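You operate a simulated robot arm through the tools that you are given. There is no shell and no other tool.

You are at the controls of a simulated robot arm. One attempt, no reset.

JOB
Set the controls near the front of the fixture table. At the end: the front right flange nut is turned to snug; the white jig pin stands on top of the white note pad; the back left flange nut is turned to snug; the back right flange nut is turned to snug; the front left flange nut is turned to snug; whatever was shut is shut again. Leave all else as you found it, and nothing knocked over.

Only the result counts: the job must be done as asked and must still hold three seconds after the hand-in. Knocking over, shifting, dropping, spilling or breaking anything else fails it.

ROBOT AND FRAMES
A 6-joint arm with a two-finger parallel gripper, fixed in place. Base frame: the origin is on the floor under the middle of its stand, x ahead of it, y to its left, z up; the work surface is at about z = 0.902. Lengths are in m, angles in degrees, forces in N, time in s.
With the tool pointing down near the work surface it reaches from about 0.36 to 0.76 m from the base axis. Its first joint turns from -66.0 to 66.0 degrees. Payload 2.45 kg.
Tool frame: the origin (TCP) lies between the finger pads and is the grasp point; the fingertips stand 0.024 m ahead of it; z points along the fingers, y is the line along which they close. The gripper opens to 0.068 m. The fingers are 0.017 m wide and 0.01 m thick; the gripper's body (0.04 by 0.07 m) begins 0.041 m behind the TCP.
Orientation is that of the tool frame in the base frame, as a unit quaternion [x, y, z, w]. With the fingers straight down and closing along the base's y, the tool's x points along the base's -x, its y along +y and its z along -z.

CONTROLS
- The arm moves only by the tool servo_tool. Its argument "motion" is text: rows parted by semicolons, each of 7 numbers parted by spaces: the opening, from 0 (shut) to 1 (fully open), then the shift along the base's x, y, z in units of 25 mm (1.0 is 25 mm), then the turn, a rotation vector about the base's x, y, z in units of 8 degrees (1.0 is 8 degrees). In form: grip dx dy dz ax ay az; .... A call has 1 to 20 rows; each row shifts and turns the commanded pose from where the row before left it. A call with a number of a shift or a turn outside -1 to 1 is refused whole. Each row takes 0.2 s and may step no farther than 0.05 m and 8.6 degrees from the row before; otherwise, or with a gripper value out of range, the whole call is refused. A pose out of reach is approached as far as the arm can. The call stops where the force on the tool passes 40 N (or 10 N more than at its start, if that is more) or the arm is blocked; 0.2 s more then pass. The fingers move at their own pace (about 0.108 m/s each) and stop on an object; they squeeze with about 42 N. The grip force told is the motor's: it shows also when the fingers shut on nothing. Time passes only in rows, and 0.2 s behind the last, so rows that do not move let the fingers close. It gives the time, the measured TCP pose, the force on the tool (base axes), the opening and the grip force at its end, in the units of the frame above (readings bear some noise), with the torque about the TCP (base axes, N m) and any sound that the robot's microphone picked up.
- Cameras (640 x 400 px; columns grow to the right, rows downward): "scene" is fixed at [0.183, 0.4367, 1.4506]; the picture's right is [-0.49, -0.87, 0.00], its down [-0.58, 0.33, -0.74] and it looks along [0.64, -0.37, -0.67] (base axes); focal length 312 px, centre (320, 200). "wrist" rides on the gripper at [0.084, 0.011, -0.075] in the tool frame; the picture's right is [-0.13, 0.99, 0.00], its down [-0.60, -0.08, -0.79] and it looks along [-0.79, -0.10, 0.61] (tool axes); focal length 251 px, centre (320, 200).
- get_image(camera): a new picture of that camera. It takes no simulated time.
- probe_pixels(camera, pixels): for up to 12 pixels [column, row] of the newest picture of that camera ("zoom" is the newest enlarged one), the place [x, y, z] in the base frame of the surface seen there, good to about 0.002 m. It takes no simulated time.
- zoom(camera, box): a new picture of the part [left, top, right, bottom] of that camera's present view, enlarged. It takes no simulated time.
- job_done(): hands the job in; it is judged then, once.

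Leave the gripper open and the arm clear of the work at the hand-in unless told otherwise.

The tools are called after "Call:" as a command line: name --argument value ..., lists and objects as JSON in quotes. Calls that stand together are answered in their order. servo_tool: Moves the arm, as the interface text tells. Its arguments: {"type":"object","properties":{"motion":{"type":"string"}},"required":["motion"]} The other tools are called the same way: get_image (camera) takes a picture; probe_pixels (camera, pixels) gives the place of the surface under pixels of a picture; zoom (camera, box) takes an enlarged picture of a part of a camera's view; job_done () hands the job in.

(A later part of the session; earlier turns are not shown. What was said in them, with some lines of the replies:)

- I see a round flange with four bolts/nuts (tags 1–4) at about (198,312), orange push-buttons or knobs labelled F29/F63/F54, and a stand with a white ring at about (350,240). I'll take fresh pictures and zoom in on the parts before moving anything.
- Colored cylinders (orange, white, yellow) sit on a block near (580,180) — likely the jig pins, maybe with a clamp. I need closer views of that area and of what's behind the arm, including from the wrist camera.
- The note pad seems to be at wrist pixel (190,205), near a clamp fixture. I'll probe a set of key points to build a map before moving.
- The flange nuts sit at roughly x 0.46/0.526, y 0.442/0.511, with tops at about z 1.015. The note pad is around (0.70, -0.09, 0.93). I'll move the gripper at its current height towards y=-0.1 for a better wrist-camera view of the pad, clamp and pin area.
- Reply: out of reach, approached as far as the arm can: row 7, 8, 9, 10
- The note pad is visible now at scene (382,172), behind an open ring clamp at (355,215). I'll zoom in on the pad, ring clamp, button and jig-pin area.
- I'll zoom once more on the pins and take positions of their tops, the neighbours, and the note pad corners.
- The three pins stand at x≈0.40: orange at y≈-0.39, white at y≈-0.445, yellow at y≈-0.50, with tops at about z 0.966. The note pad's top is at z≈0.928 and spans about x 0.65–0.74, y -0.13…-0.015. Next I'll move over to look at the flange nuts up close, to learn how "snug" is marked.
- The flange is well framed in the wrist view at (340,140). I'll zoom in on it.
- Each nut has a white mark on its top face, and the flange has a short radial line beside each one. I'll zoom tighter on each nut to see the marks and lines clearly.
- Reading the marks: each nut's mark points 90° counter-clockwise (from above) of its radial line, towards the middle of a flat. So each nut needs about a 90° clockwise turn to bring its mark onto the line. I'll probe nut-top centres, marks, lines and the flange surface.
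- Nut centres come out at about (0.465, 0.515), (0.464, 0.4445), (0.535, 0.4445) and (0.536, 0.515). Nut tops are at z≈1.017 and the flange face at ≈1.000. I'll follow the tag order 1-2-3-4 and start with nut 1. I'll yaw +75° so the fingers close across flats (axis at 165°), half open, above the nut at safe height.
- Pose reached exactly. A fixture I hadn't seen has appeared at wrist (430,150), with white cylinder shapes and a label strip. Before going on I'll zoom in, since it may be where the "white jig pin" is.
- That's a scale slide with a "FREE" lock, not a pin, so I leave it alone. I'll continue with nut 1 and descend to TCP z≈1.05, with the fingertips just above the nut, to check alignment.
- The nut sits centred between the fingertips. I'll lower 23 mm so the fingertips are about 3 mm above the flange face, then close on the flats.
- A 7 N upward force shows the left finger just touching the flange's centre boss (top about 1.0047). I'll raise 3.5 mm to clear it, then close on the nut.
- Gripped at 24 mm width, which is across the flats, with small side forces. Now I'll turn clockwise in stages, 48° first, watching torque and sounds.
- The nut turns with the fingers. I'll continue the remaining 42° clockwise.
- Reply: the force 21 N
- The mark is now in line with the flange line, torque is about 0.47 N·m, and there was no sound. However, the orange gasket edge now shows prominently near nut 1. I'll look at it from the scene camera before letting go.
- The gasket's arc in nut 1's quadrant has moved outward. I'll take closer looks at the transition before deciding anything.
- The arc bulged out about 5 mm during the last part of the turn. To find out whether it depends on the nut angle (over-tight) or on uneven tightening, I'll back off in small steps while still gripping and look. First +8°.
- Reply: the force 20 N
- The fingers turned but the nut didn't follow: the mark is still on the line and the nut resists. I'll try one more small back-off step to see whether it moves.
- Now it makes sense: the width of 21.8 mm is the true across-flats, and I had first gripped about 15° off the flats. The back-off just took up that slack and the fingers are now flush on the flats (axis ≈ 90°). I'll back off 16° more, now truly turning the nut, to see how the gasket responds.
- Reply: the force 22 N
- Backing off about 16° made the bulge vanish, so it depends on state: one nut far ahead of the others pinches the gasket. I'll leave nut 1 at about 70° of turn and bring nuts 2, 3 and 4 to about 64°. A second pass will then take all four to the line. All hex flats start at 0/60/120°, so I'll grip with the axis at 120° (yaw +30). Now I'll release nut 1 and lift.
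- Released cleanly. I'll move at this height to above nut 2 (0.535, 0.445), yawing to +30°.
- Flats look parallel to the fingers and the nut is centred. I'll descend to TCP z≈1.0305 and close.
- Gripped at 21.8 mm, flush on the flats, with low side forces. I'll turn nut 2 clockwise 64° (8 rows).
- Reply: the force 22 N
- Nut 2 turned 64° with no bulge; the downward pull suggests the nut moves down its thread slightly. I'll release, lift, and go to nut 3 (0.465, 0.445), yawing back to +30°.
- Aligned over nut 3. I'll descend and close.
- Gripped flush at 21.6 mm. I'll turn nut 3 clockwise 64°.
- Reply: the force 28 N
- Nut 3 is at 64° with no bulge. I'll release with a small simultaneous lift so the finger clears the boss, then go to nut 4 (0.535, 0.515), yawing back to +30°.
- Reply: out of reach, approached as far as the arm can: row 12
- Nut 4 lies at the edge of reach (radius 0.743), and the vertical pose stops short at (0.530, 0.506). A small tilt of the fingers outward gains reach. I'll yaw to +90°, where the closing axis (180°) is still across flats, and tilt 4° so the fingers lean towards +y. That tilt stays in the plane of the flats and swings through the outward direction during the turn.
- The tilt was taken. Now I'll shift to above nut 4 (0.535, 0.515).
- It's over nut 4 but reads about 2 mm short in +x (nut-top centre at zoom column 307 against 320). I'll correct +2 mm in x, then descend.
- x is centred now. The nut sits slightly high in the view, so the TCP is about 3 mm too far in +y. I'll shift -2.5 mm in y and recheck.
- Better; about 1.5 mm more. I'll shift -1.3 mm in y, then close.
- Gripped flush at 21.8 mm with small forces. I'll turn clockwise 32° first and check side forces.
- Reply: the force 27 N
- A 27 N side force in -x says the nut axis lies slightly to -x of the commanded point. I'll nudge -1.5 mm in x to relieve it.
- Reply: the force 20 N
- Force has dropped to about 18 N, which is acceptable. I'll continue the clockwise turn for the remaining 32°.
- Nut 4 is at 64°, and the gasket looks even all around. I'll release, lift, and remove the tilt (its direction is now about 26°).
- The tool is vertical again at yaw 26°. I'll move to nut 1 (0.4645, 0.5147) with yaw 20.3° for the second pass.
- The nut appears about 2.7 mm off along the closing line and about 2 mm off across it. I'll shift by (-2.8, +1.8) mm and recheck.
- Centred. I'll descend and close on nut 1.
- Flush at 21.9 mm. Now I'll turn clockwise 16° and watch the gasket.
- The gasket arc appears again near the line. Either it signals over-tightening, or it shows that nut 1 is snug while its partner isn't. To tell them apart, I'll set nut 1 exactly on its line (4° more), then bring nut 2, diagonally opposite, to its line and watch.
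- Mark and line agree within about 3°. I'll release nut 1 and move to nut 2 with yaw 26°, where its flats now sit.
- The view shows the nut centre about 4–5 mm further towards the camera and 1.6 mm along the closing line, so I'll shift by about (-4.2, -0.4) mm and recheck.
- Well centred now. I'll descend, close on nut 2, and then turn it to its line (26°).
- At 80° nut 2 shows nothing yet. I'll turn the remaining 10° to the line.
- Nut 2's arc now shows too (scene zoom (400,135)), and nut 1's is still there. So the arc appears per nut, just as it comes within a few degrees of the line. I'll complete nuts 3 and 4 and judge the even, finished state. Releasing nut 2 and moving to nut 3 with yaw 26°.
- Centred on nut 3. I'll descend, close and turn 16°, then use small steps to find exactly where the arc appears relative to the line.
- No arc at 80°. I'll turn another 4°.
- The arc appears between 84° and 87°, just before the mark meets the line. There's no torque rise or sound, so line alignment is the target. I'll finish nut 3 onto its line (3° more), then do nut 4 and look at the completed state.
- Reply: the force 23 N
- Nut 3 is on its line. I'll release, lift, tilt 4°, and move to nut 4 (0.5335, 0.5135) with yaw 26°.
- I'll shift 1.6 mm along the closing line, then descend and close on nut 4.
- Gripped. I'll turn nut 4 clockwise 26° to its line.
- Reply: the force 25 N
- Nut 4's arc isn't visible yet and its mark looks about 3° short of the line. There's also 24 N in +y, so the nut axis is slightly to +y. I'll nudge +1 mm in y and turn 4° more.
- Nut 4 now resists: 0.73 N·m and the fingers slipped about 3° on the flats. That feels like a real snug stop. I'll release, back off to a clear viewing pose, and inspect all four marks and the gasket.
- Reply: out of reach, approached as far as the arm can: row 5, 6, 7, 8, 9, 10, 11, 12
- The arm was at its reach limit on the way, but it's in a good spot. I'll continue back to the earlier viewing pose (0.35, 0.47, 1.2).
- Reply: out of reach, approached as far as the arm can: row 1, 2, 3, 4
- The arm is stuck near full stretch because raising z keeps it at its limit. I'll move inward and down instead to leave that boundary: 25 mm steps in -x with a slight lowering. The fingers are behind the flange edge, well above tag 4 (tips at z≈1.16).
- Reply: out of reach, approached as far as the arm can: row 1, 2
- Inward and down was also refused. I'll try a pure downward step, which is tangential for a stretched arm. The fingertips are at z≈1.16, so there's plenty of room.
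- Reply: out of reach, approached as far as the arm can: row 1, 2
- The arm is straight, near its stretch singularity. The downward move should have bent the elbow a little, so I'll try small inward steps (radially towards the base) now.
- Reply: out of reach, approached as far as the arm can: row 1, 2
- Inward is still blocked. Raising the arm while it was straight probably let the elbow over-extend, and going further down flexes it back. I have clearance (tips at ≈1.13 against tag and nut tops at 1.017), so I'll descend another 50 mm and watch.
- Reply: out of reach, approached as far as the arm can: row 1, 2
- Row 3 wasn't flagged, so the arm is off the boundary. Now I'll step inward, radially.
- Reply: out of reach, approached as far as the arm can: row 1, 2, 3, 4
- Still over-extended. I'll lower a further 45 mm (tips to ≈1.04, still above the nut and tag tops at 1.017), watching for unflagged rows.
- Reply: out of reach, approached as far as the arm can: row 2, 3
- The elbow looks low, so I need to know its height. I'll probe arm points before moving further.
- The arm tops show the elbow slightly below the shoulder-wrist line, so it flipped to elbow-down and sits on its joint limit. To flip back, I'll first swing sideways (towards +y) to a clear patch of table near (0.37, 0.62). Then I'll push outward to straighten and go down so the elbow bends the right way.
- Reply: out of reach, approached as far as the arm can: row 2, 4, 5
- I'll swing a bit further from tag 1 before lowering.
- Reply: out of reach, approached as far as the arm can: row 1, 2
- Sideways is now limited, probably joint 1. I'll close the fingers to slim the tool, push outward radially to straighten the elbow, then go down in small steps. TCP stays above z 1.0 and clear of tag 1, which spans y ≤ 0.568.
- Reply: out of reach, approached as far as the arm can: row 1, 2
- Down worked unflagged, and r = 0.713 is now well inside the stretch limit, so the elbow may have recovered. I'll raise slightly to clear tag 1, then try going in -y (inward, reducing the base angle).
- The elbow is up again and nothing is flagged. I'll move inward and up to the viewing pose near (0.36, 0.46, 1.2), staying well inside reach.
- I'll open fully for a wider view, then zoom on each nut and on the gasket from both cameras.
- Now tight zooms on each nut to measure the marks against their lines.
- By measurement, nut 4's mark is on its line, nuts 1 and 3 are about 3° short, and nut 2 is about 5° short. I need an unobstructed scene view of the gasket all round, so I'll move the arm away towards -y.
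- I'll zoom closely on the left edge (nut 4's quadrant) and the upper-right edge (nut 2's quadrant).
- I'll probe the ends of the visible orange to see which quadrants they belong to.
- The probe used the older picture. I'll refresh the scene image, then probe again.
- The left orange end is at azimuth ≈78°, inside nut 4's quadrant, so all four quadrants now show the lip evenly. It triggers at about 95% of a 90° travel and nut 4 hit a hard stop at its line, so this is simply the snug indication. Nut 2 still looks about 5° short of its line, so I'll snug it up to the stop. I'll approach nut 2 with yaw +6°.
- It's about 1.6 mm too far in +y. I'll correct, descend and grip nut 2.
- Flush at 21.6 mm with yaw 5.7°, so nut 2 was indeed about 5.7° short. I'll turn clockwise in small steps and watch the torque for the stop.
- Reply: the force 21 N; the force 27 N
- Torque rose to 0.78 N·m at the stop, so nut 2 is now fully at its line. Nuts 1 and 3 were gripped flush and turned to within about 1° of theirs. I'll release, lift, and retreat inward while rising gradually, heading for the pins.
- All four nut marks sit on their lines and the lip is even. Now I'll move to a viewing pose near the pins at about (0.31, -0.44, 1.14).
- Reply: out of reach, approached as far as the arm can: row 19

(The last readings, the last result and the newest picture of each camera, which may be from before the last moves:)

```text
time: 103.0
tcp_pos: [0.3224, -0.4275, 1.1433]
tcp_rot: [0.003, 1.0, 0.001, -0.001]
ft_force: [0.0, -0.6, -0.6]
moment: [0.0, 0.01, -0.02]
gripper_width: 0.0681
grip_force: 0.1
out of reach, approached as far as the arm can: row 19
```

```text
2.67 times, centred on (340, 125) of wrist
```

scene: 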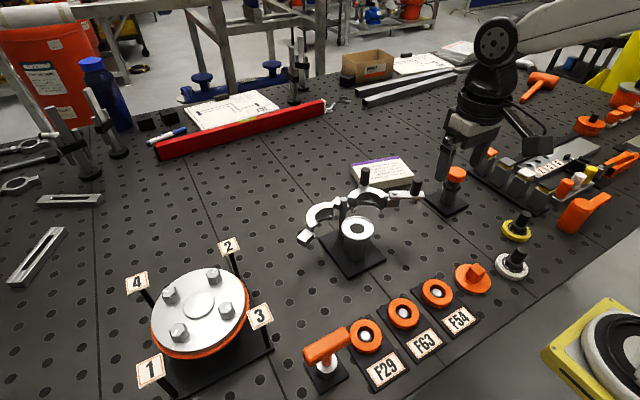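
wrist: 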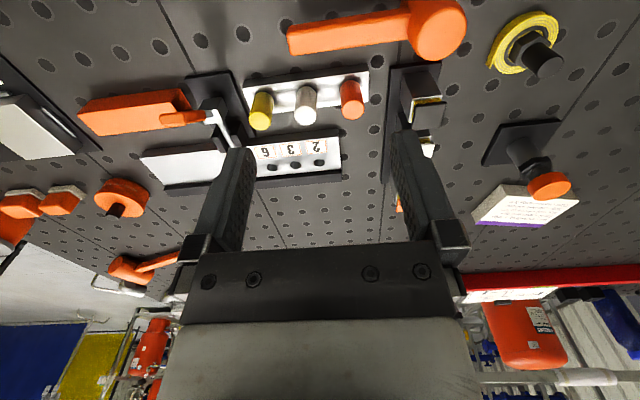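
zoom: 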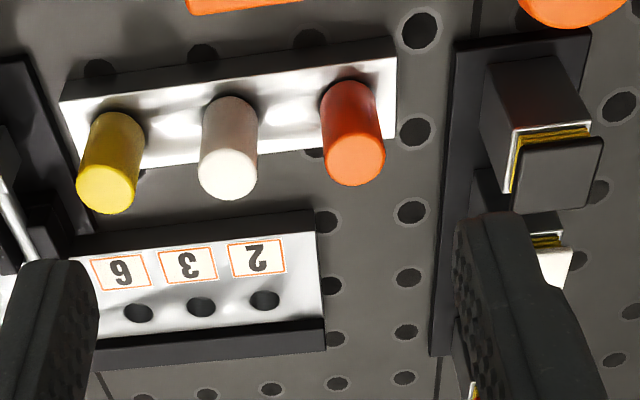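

I see the three pins standing on a steel bar: yellow (260,110), white (305,105), orange (352,98). The "2 3 6" plate is behind and the toggle clamp is to the left, and nothing covers the white pin. I'll probe positions.

Call:
probe_pixels --camera "wrist" --pixels '[[304.4, 116.8], [305.5, 105], [306, 95], [353, 110], [260, 121], [293, 105], [317, 104], [300, 89], [330, 93], [270, 145], [220, 105], [440, 30]]'

Call:
zoom --camera "wrist" --box '[270, 70, 340, 130]'

Call:
zoom --camera "scene" --box '[540, 150, 620, 220]'

```text
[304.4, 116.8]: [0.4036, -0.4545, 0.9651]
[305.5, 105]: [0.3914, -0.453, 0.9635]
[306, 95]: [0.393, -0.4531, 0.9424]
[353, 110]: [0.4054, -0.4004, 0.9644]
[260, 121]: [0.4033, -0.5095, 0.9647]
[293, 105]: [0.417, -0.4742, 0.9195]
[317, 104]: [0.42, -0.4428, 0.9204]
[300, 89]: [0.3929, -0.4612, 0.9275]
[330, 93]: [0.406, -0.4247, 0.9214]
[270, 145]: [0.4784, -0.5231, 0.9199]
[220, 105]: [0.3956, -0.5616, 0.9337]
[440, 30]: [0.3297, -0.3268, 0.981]
```

```text
6.67 times, centred on (305, 100) of wrist
```

zoom: 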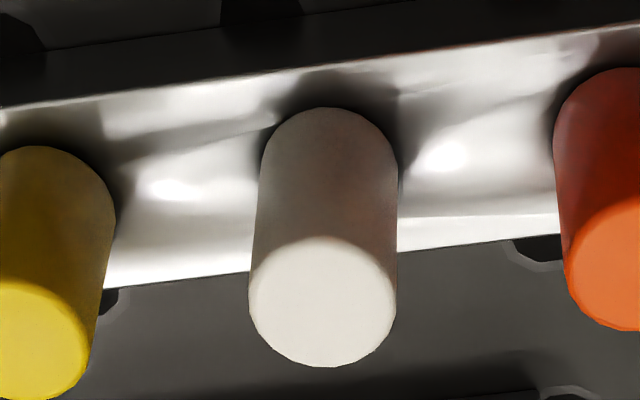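

```text
5.71 times, centred on (580, 185) of scene
```

zoom: 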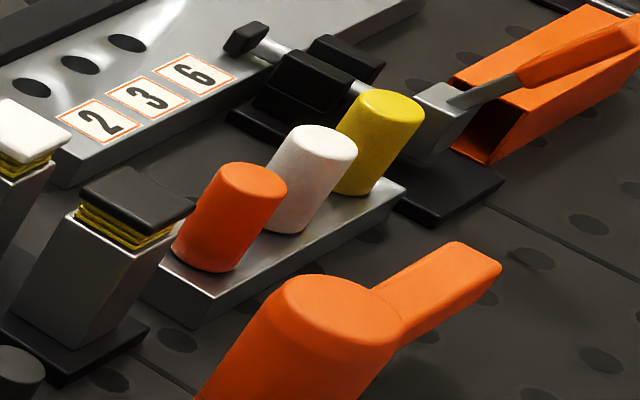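

The white pin's top centre is ≈(0.404, -0.4545, 0.965), its diameter is ≈25 mm, and it stands on the bar at z≈0.92. Its neighbours are 54 mm away on each side. I'll use yaw 0 (closing along y) with the opening limited to about 50 mm so the fingers fit between the neighbours. First I'll move above it at z≈1.05.

Call:
servo_tool --motion "0.74 0.8 -0.27 -0.7 0 0 0; 0.74 0.8 -0.27 -1 0 0 0; 0.74 0.8 -0.27 -1 0 0 0; 0.74 0.86 -0.27 -1 0 0 0; 0.74 0 0 0 0 0 0; 0.74 0 0 0 0 0 0"

Call:
get_image --camera "wrist"

Call:
zoom --camera "wrist" --box '[220, 40, 420, 200]'

```text
time: 104.4
tcp_pos: [0.403, -0.4551, 1.052]
tcp_rot: [0.003, 1.0, 0.001, 0.0]
ft_force: [0.1, -0.2, 0.4]
moment: [-0.01, 0.01, 0.01]
gripper_width: 0.0504
grip_force: 0.1
```

```text
taken
```

wrist: 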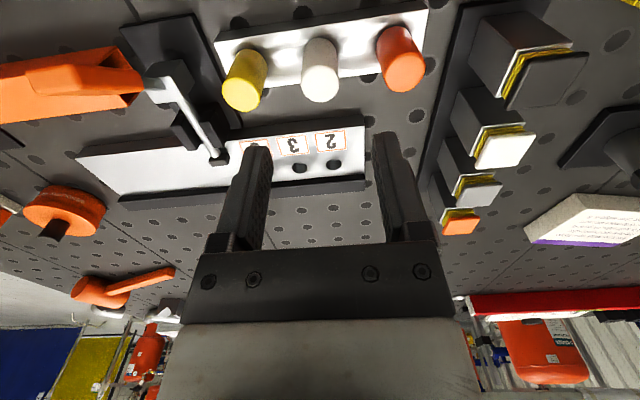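

```text
2.50 times, centred on (320, 120) of wrist
```

zoom: 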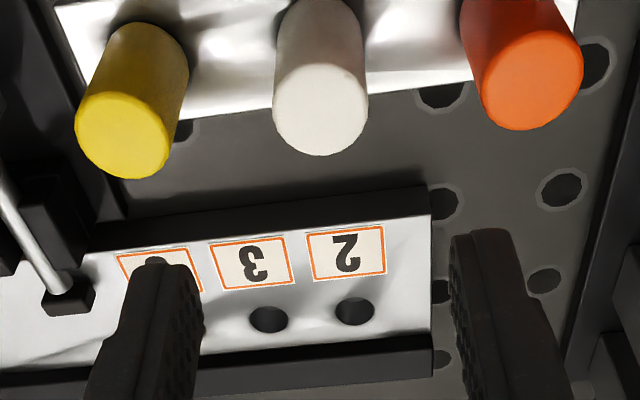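

The white pin is centred at column 320. I'll descend first to TCP z≈0.985 (tips at ≈0.961, pin-top level) and check the clearances.

Call:
servo_tool --motion "0.74 0 0 -1 0 0 0; 0.74 0 0 -1 0 0 0; 0.74 0 0 -0.64 0 0 0; 0.74 0 0 0 0 0 0"

Call:
zoom --camera "wrist" --box '[220, 40, 420, 200]'

Call:
zoom --camera "scene" --box '[500, 110, 640, 240]'

```text
time: 105.4
tcp_pos: [0.4047, -0.4552, 0.9857]
tcp_rot: [0.003, 1.0, 0.001, 0.0]
ft_force: [-0.4, 0.1, 0.1]
moment: [-0.02, 0.0, -0.02]
gripper_width: 0.0503
grip_force: 0.1
```

```text
2.50 times, centred on (320, 120) of wrist
```

zoom: 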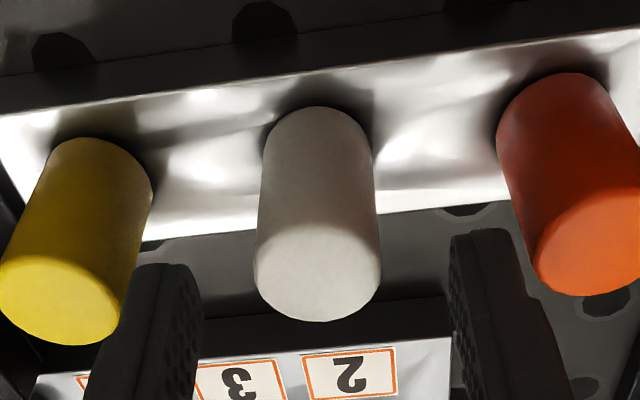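

```text
3.08 times, centred on (570, 175) of scene
```

zoom: 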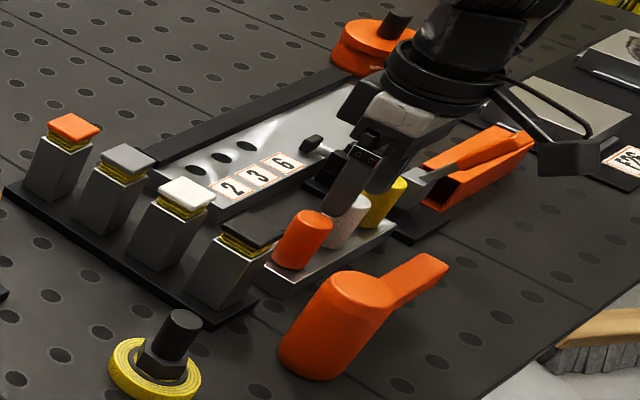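

Clearances look even on both sides. I'll continue down to TCP z≈0.950 (tips ≈6 mm above the bar), then close on the white pin.

Call:
servo_tool --motion "0.74 0 0 -0.7 0 0 0; 0.74 0 0 -0.7 0 0 0; 0.74 0 0 0 0 0 0"

Call:
servo_tool --motion "0 0 0 0 0 0 0; 0 0 0 0 0 0 0; 0 0 0 0 0 0 0"

Call:
zoom --camera "wrist" --box '[220, 40, 420, 200]'

```text
time: 106.2
tcp_pos: [0.4045, -0.4546, 0.949]
tcp_rot: [0.002, 1.0, 0.001, -0.001]
ft_force: [0.1, -0.4, -0.3]
moment: [0.0, -0.01, 0.04]
gripper_width: 0.0502
grip_force: 0.1
```

```text
time: 107.0
tcp_pos: [0.4036, -0.4548, 0.9513]
tcp_rot: [0.003, 1.0, 0.002, 0.0]
ft_force: [0.7, -0.2, 0.5]
moment: [-0.02, -0.03, 0.0]
gripper_width: 0.0246
grip_force: 40.5
```

```text
2.50 times, centred on (320, 120) of wrist
```

zoom: 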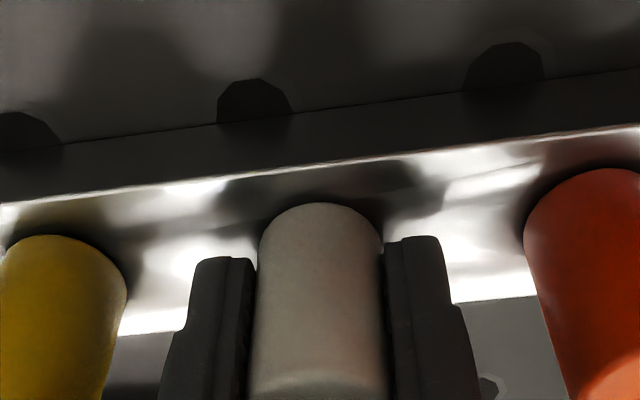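

Gripped at 24.6 mm. I'll lift gently 10 mm first and check for resistance.

Call:
servo_tool --motion "0 0 0 0.2 0 0 0; 0 0 0 0.2 0 0 0; 0 0 0 0 0 0 0"

Call:
zoom --camera "wrist" --box '[220, 40, 420, 200]'

```text
time: 107.8
tcp_pos: [0.4038, -0.4552, 0.9603]
tcp_rot: [0.002, 1.0, 0.001, 0.0]
ft_force: [0.7, 0.8, -1.1]
moment: [-0.02, -0.05, -0.02]
gripper_width: 0.0248
grip_force: 40.4
```

```text
2.50 times, centred on (320, 120) of wrist
```

zoom: 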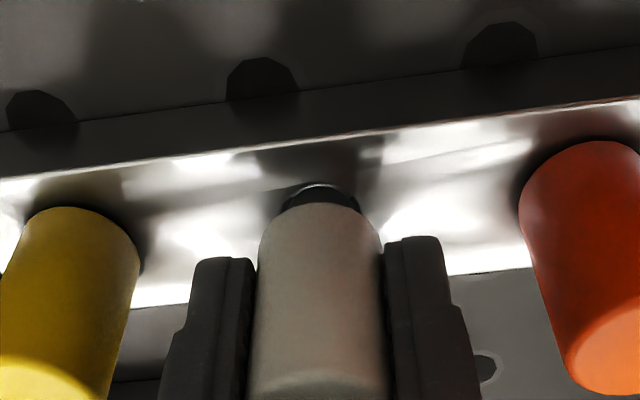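

It lifts freely (about 1 N weight change), and a dark hole or stem is visible beneath. I'll lift further and look at the pin's bottom from the scene camera.

Call:
servo_tool --motion "0 0 0 0.6 0 0 0; 0 0 0 0.8 0 0 0; 0 0 0 0.8 0 0 0; 0 0 0 0.8 0 0 0; 0 0 0 0 0 0 0"

Call:
zoom --camera "scene" --box '[540, 110, 640, 220]'

Call:
zoom --camera "wrist" --box '[220, 40, 420, 200]'

```text
time: 109.0
tcp_pos: [0.4009, -0.4541, 1.0333]
tcp_rot: [0.003, 1.0, 0.001, 0.0]
ft_force: [-0.4, -0.2, -0.3]
moment: [-0.03, 0.02, -0.02]
gripper_width: 0.0249
grip_force: 40.4
```

```text
3.64 times, centred on (590, 165) of scene
```

zoom: 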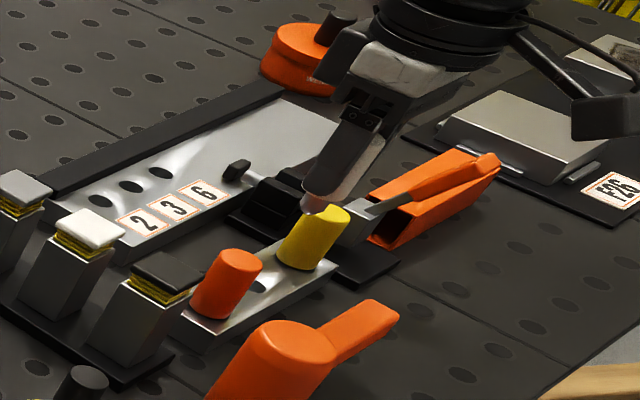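

```text
2.50 times, centred on (320, 120) of wrist
```

zoom: 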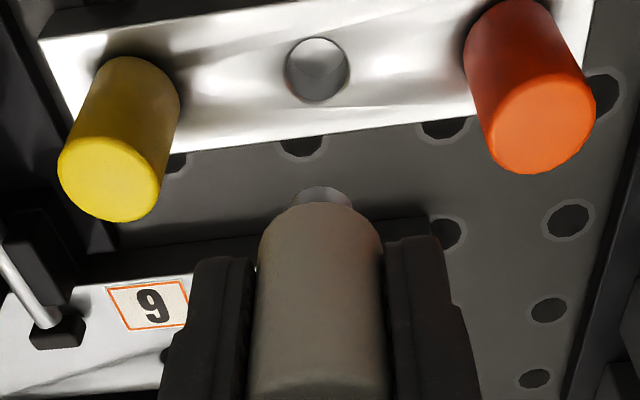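

The bar has a socket of smaller diameter, so the pin has a narrower shank beneath its head. I'll zoom right in on it.

Call:
zoom --camera "scene" --box '[575, 150, 605, 180]'

Call:
zoom --camera "wrist" --box '[295, 100, 345, 140]'

```text
13.33 times, centred on (590, 165) of scene
```

zoom: 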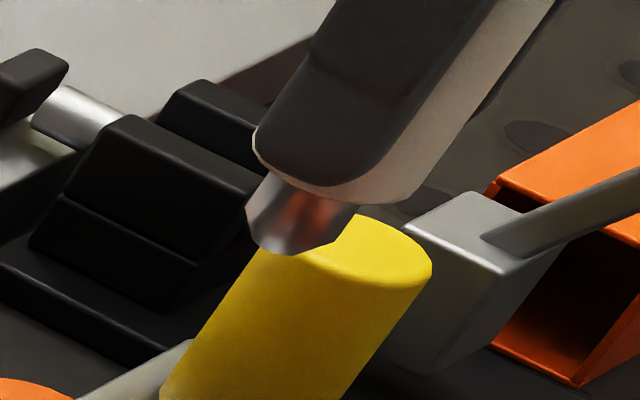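

```text
10.00 times, centred on (320, 120) of wrist
```

zoom: 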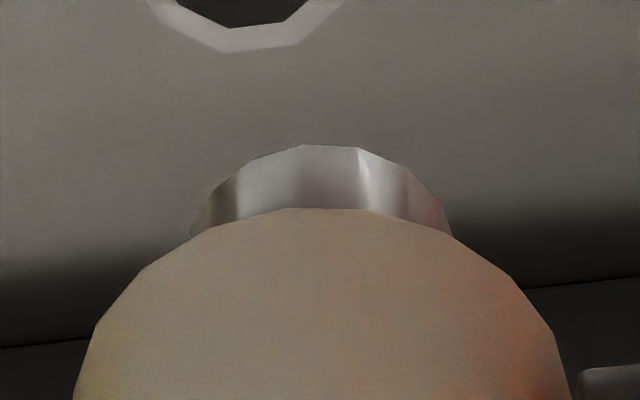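

The pin has a steel shank, about 14 mm long and 14 mm across, below the head. It should stand upright on that, so its bottom is about 44 mm below the TCP. The note pad's centre is about (0.692, -0.066). I'll raise to z≈1.083 and carry the pin there.

Call:
servo_tool --motion "0 0 0 1 0 0 0; 0 0 0 1 0 0 0; 0 0.7225 0.9725 0 0 0 0; 0 0.7225 0.9725 0 0 0 0; 0 0.7225 0.9725 0 0 0 0; 0 0.7225 0.9725 0 0 0 0; 0 0.7225 0.9725 0 0 0 0; 0 0.7225 0.9725 0 0 0 0; 0 0.7225 0.9725 0 0 0 0; 0 0.7225 0.9725 0 0 0 0; 0 0.7225 0.9725 0 0 0 0; 0 0.7225 0.9725 0 0 0 0; 0 0.7225 0.9725 0 0 0 0; 0 0.7225 0.9725 0 0 0 0; 0 0.7225 0.9725 0 0 0 0; 0 0.7 0.95 0 0 0 0; 0 0 0 0 0 0 0; 0 0 0 0 0 0 0"

Call:
get_image --camera "scene"

Call:
get_image --camera "wrist"

Call:
zoom --camera "scene" --box '[340, 100, 440, 200]'

```text
time: 112.8
tcp_pos: [0.656, -0.116, 1.0847]
tcp_rot: [0.002, 1.0, 0.001, 0.0]
ft_force: [-0.1, 0.1, 0.0]
moment: [0.01, -0.02, 0.01]
gripper_width: 0.0249
grip_force: 40.4
```

```text
taken
```

scene: 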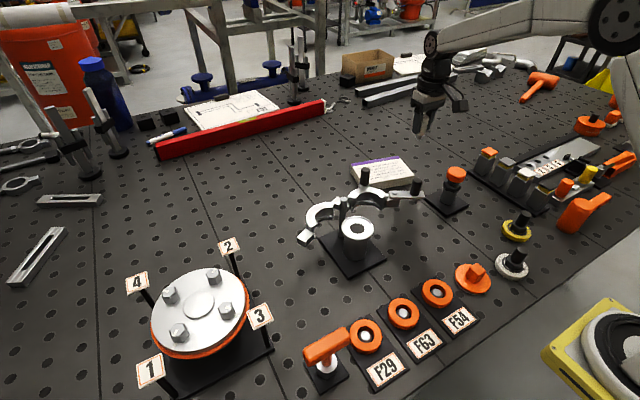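

```text
taken
```

wrist: 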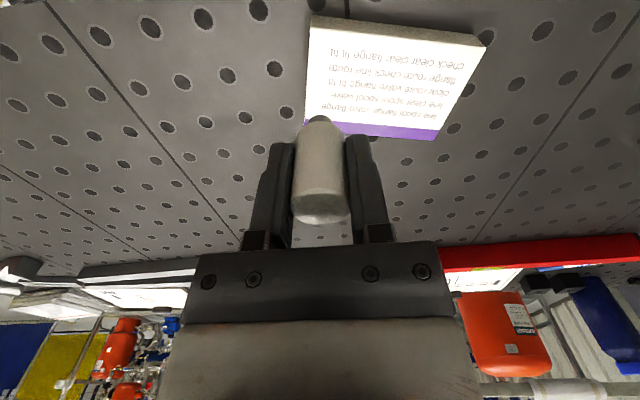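

```text
4.00 times, centred on (390, 150) of scene
```

zoom: 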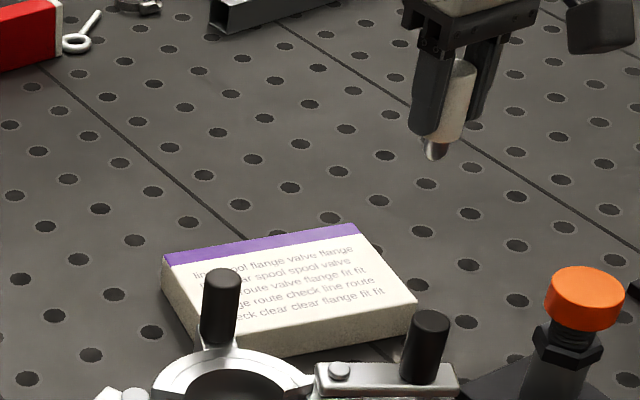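

I'm at (0.656, -0.116); two rows fewer than intended. Now I can see the pad fully, so I'll probe its corners to fix the centre.

Call:
probe_pixels --camera "scene" --pixels '[[352, 165], [398, 157.5], [412.5, 175], [380, 169], [371, 183], [390, 163], [368, 170], [400, 172], [391, 178]]'

Call:
probe_pixels --camera "wrist" --pixels '[[318, 20], [488, 42], [434, 137], [310, 128], [390, 75], [400, 125]]'

Call:
zoom --camera "scene" --box '[405, 90, 445, 150]'

```text
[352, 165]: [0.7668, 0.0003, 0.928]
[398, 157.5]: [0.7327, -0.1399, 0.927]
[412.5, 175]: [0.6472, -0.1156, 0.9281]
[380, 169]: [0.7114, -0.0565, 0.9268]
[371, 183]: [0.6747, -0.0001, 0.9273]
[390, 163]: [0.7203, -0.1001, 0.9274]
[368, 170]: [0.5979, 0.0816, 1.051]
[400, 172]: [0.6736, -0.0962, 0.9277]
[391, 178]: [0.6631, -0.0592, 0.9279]
```

```text
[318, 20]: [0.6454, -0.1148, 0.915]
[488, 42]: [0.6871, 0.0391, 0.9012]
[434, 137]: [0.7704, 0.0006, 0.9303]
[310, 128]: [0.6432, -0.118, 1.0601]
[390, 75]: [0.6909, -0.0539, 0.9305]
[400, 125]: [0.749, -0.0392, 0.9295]
```

```text
6.67 times, centred on (425, 120) of scene
```

zoom: 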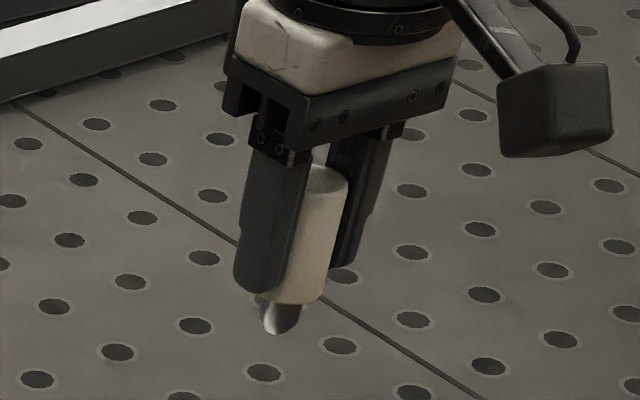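

The pad's corners give a centre of about (0.707, -0.058) and a top of z≈0.928. I'll place the pin at (0.695, -0.062), well inside the pad and comfortably in reach. Moving there while lowering to z≈1.04.

Call:
servo_tool --motion "0 0.52 0.72 -0.6 0 0 0; 0 0.52 0.72 -0.6 0 0 0; 0 0.52 0.72 -0.6 0 0 0; 0 0 0 0 0 0 0; 0 0 0 0 0 0 0"

Call:
get_image --camera "wrist"

Call:
zoom --camera "scene" --box '[340, 110, 430, 200]'

```text
time: 114.0
tcp_pos: [0.6945, -0.0593, 1.0399]
tcp_rot: [0.004, 1.0, 0.0, 0.0]
ft_force: [0.3, -0.5, -1.3]
moment: [0.04, -0.03, -0.04]
gripper_width: 0.0244
grip_force: 40.8
```

```text
taken
```

wrist: 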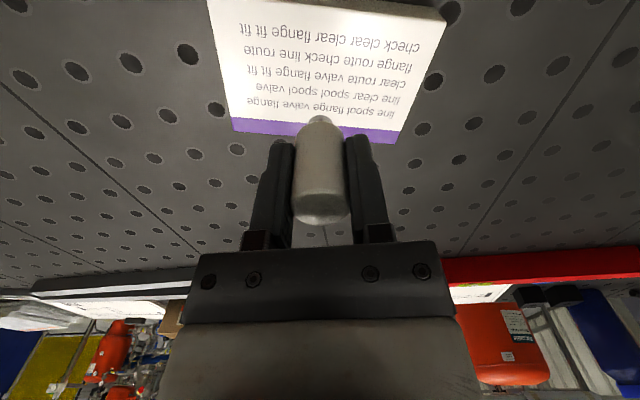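

```text
4.44 times, centred on (385, 155) of scene
```

zoom: 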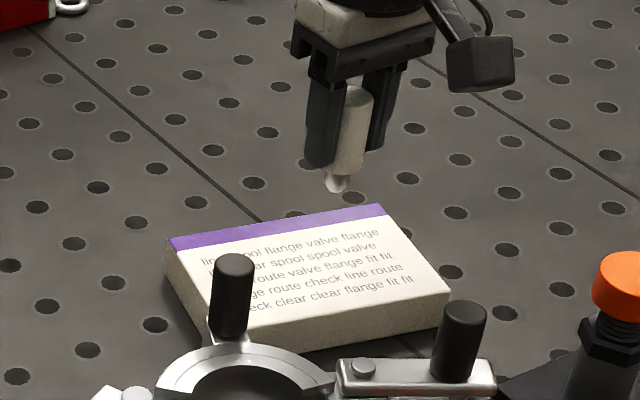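

The pin is over the pad. I'll descend to TCP z≈0.985 (shank tip ≈12 mm above the pad), then creep down until contact.

Call:
servo_tool --motion "0 0 0 -0.6 0 0 0; 0 0 0 -0.6 0 0 0; 0 0 0 -0.6 0 0 0; 0 0 0 -0.4 0 0 0; 0 0 0 0 0 0 0; 0 0 0 0 0 0 0"

Call:
zoom --camera "scene" --box '[350, 130, 410, 190]'

```text
time: 115.4
tcp_pos: [0.6956, -0.0597, 0.9842]
tcp_rot: [0.003, 1.0, 0.0, 0.0]
ft_force: [0.3, 0.9, 1.5]
moment: [0.0, -0.01, -0.01]
gripper_width: 0.0248
grip_force: 40.6
```

```text
6.67 times, centred on (380, 160) of scene
```

zoom: 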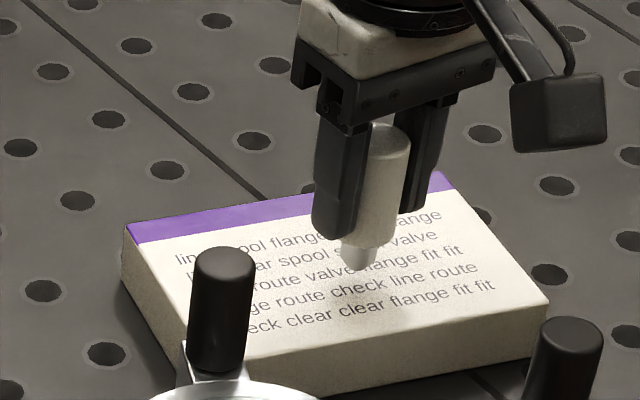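

Close above the pad. I'll creep down in 1.5 mm steps.

Call:
servo_tool --motion "0 0 0 -0.06 0 0 0; 0 0 0 -0.06 0 0 0; 0 0 0 -0.06 0 0 0; 0 0 0 -0.06 0 0 0; 0 0 0 0 0 0 0"

Call:
zoom --camera "scene" --box '[350, 130, 410, 190]'

```text
time: 116.6
tcp_pos: [0.6947, -0.061, 0.9794]
tcp_rot: [0.003, 1.0, 0.001, 0.0]
ft_force: [-0.6, -0.8, -1.2]
moment: [0.01, -0.01, 0.01]
gripper_width: 0.0245
grip_force: 39.8
```

```text
6.67 times, centred on (380, 160) of scene
```

zoom: 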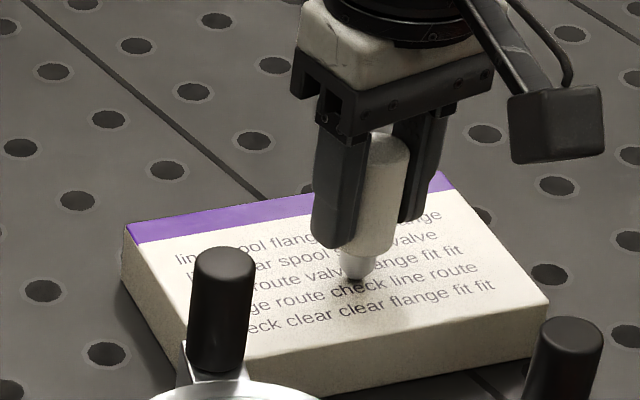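

No contact force yet at z≈0.979. I'll continue creeping.

Call:
servo_tool --motion "0 0 0 -0.05 0 0 0; 0 0 0 -0.05 0 0 0; 0 0 0 -0.05 0 0 0; 0 0 0 0 0 0 0"

Call:
servo_tool --motion "0 0 0 -0.05 0 0 0; 0 0 0 -0.05 0 0 0; 0 0 0 0 0 0 0"

Call:
zoom --camera "scene" --box '[350, 130, 410, 190]'

```text
time: 117.6
tcp_pos: [0.6951, -0.0616, 0.9769]
tcp_rot: [0.003, 1.0, 0.001, 0.002]
ft_force: [-6.5, 3.1, 18.4]
moment: [0.13, 0.3, -0.01]
gripper_width: 0.0244
grip_force: 40.8
```

```text
time: 118.4
tcp_pos: [0.6959, -0.0617, 0.977]
tcp_rot: [0.003, 1.0, 0.0, 0.004]
ft_force: [-5.8, 2.9, 33.3]
moment: [0.11, 0.24, -0.01]
gripper_width: 0.0248
grip_force: 39.5
```

```text
6.67 times, centred on (380, 160) of scene
```

zoom: 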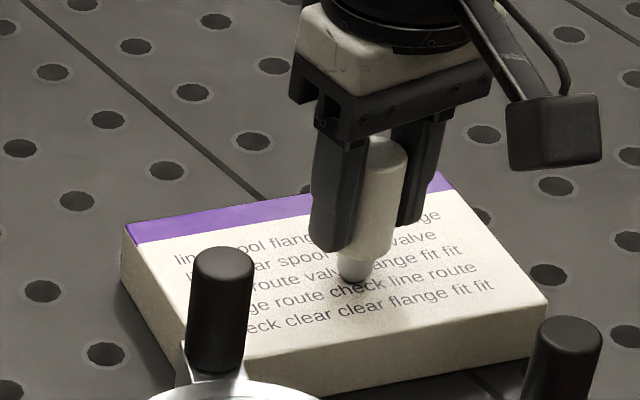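

Contact at 33 N. I'll back off about 5 mm of command so the pin rests with only a light touch, and check the force before opening.

Call:
servo_tool --motion "0 0 0 0.1 0 0 0; 0 0 0 0.08 0 0 0; 0 0 0 0 0 0 0; 0 0 0 0 0 0 0"

Call:
zoom --camera "scene" --box '[360, 140, 400, 180]'

```text
time: 119.4
tcp_pos: [0.6937, -0.0605, 0.9771]
tcp_rot: [0.003, 1.0, 0.001, -0.001]
ft_force: [2.0, -1.3, 7.8]
moment: [-0.04, -0.11, 0.05]
gripper_width: 0.0247
grip_force: 40.4
```

```text
10.00 times, centred on (380, 160) of scene
```

zoom: 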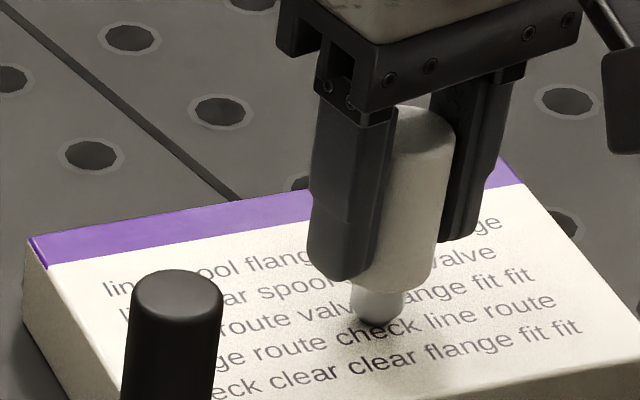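

About 8 N, so it's resting lightly and standing straight. Now I'll open the fingers without moving.

Call:
servo_tool --motion "0.7 0 0 0.01 0 0 0; 0.7 0 0 0 0 0 0; 0.7 0 0 0 0 0 0"

Call:
zoom --camera "scene" --box '[350, 130, 410, 190]'

Call:
get_image --camera "wrist"

```text
time: 120.2
tcp_pos: [0.6944, -0.0606, 0.9771]
tcp_rot: [0.003, 1.0, 0.001, 0.0]
ft_force: [-0.4, 0.3, -0.2]
moment: [0.0, 0.04, 0.02]
gripper_width: 0.0479
grip_force: 0.1
```

```text
6.67 times, centred on (380, 160) of scene
```

zoom: 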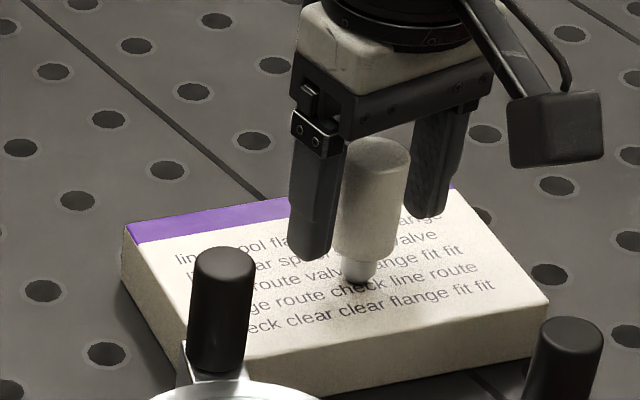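

```text
taken
```

wrist: 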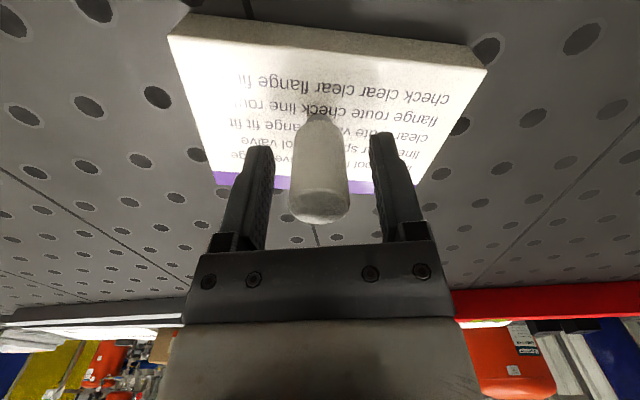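

The pin stands on its own on the pad. I'll lift straight up, then retreat towards the base while rising.

Call:
servo_tool --motion "0.7 0 0 0.4 0 0 0; 0.7 0 0 0.7 0 0 0; 0.7 0 0 0.8 0 0 0; 0.7 0 0 0.8 0 0 0; 0.7 0 0 0.5 0 0 0; 0.7 -0.8 -0.2 0.3 0 0 0; 0.7 -1 -0.2 0.6 0 0 0; 0.7 -1 -0.2 0.6 0 0 0; 1 -1 -0.2 0.6 0 0 0; 1 -1 -0.2 0.6 0 0 0; 1 -1 0 0.5 0 0 0; 1 -1 0 0 0 0 0; 1 -1 0 0 0 0 0; 1 -1 0 0 0 0 0; 1 0 0 0 0 0 0; 1 0 0 0 0 0 0"

Call:
get_image --camera "scene"

Call:
zoom --camera "scene" --box '[290, 120, 440, 270]'

Call:
get_image --camera "wrist"

```text
time: 123.6
tcp_pos: [0.4748, -0.0844, 1.1366]
tcp_rot: [0.002, 1.0, 0.001, 0.0]
ft_force: [0.7, -0.5, -0.4]
moment: [0.02, 0.01, 0.03]
gripper_width: 0.0682
grip_force: 0.0
```

```text
taken
```

scene: 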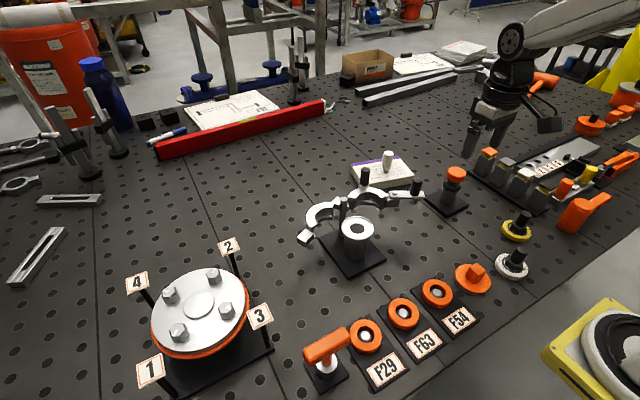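

```text
2.67 times, centred on (365, 195) of scene
```

zoom: 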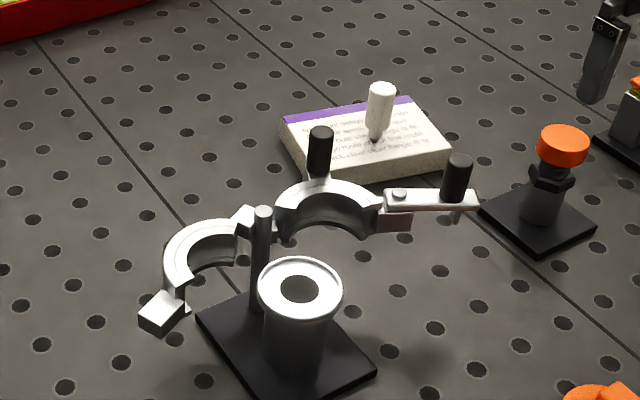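

```text
taken
```

wrist: 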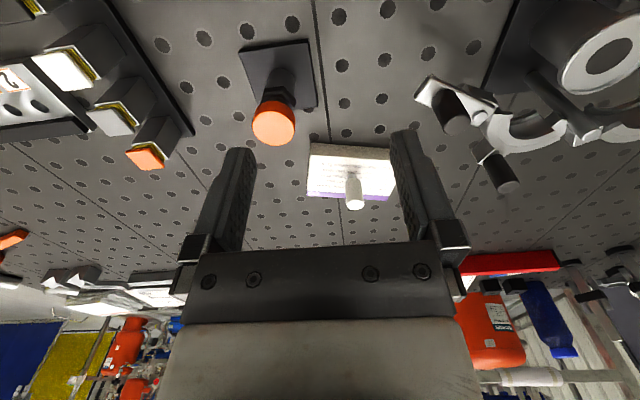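

The pin stands upright on the pad and the surroundings look unchanged. I'll raise the arm clear and do a final check of the flange and the rest of the table against the first pictures.

Call:
servo_tool --motion "1 -0.5 0.3 0.8 0 0 0; 1 -0.5 0.3 0.8 0 0 0; 1 -0.3 0.3 0.8 0 0 0; 1 0 0 0 0 0 0; 1 0 0 0 0 0 0; 1 0 0 0 0 0 0"

Call:
zoom --camera "scene" --box '[140, 250, 260, 360]'

Call:
zoom --camera "scene" --box '[280, 160, 540, 400]'

Call:
zoom --camera "scene" --box '[460, 60, 640, 240]'

Call:
get_image --camera "scene"

```text
time: 125.0
tcp_pos: [0.4404, -0.0617, 1.1984]
tcp_rot: [0.003, 1.0, 0.001, 0.0]
ft_force: [0.3, 0.7, 0.4]
moment: [0.01, 0.02, 0.0]
gripper_width: 0.0679
grip_force: 0.2
```

```text
3.64 times, centred on (200, 305) of scene
```

zoom: 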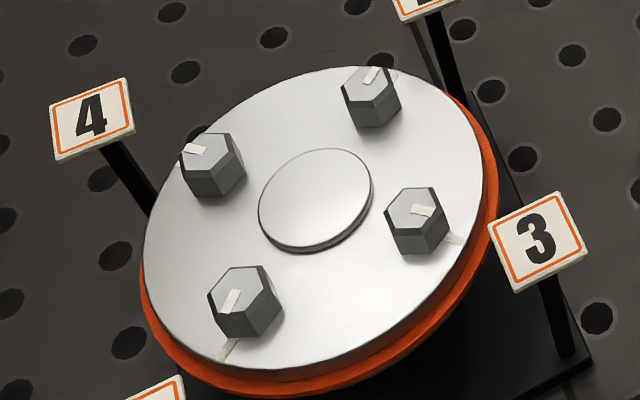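

```text
1.67 times, centred on (410, 280) of scene
```

zoom: 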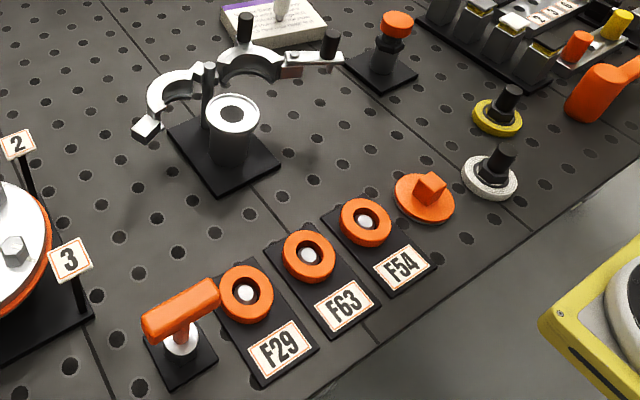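

```text
2.22 times, centred on (550, 150) of scene
```

zoom: 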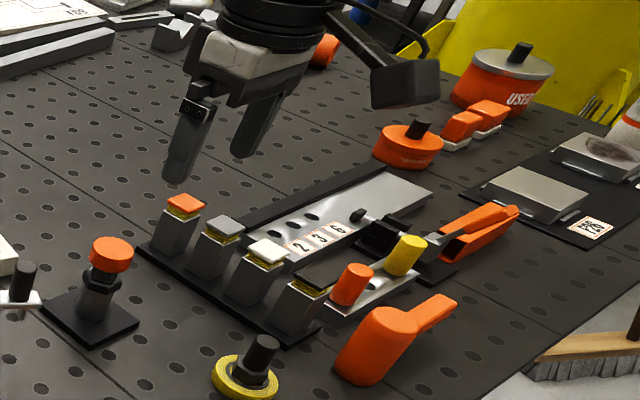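

```text
taken
```

scene: 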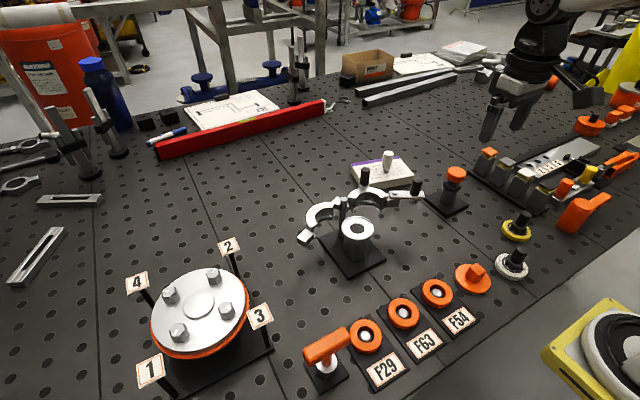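

Final check:
- All four nut marks sit on their flange lines with an even gasket lip.
- The white pin stands upright on the note pad at scene (387,158).
- The orange and yellow pins, buttons, ring clamp, toggle clamp and levers match the first pictures. Nothing that was shut has been opened.
- The gripper is open and the arm is clear.

I'm handing the job in.

Call:
job_done

```text
The job is handed in.
```

I turned all four flange nuts to their lines and stood the white jig pin on the note pad. The job is handed in, but no pass or fail came back.

- **Flange nuts:** Each nut needed about a 90° clockwise turn to bring its mark onto the line on the flange. Nuts 2 and 4 (back right and back left) were turned until they hit a hard stop at the line. Nuts 1 and 3 (front left and front right) were turned to the line without being pushed to a stop.
- **Gasket:** An orange lip of gasket now shows all round the flange. It appears at each nut just before its mark reaches the line. I took this as the sign that a nut is snug rather than over-tight, because the stop is at the line. I couldn't confirm that.
- **White jig pin:** It stands upright on its steel shank, near the middle of the white note pad.
- **Everything else:** The final pictures match the first ones, with nothing knocked over. Nothing that was shut was opened.

While backing away from nut 4 the arm got stuck near full stretch and I had to work it free. It touched nothing.
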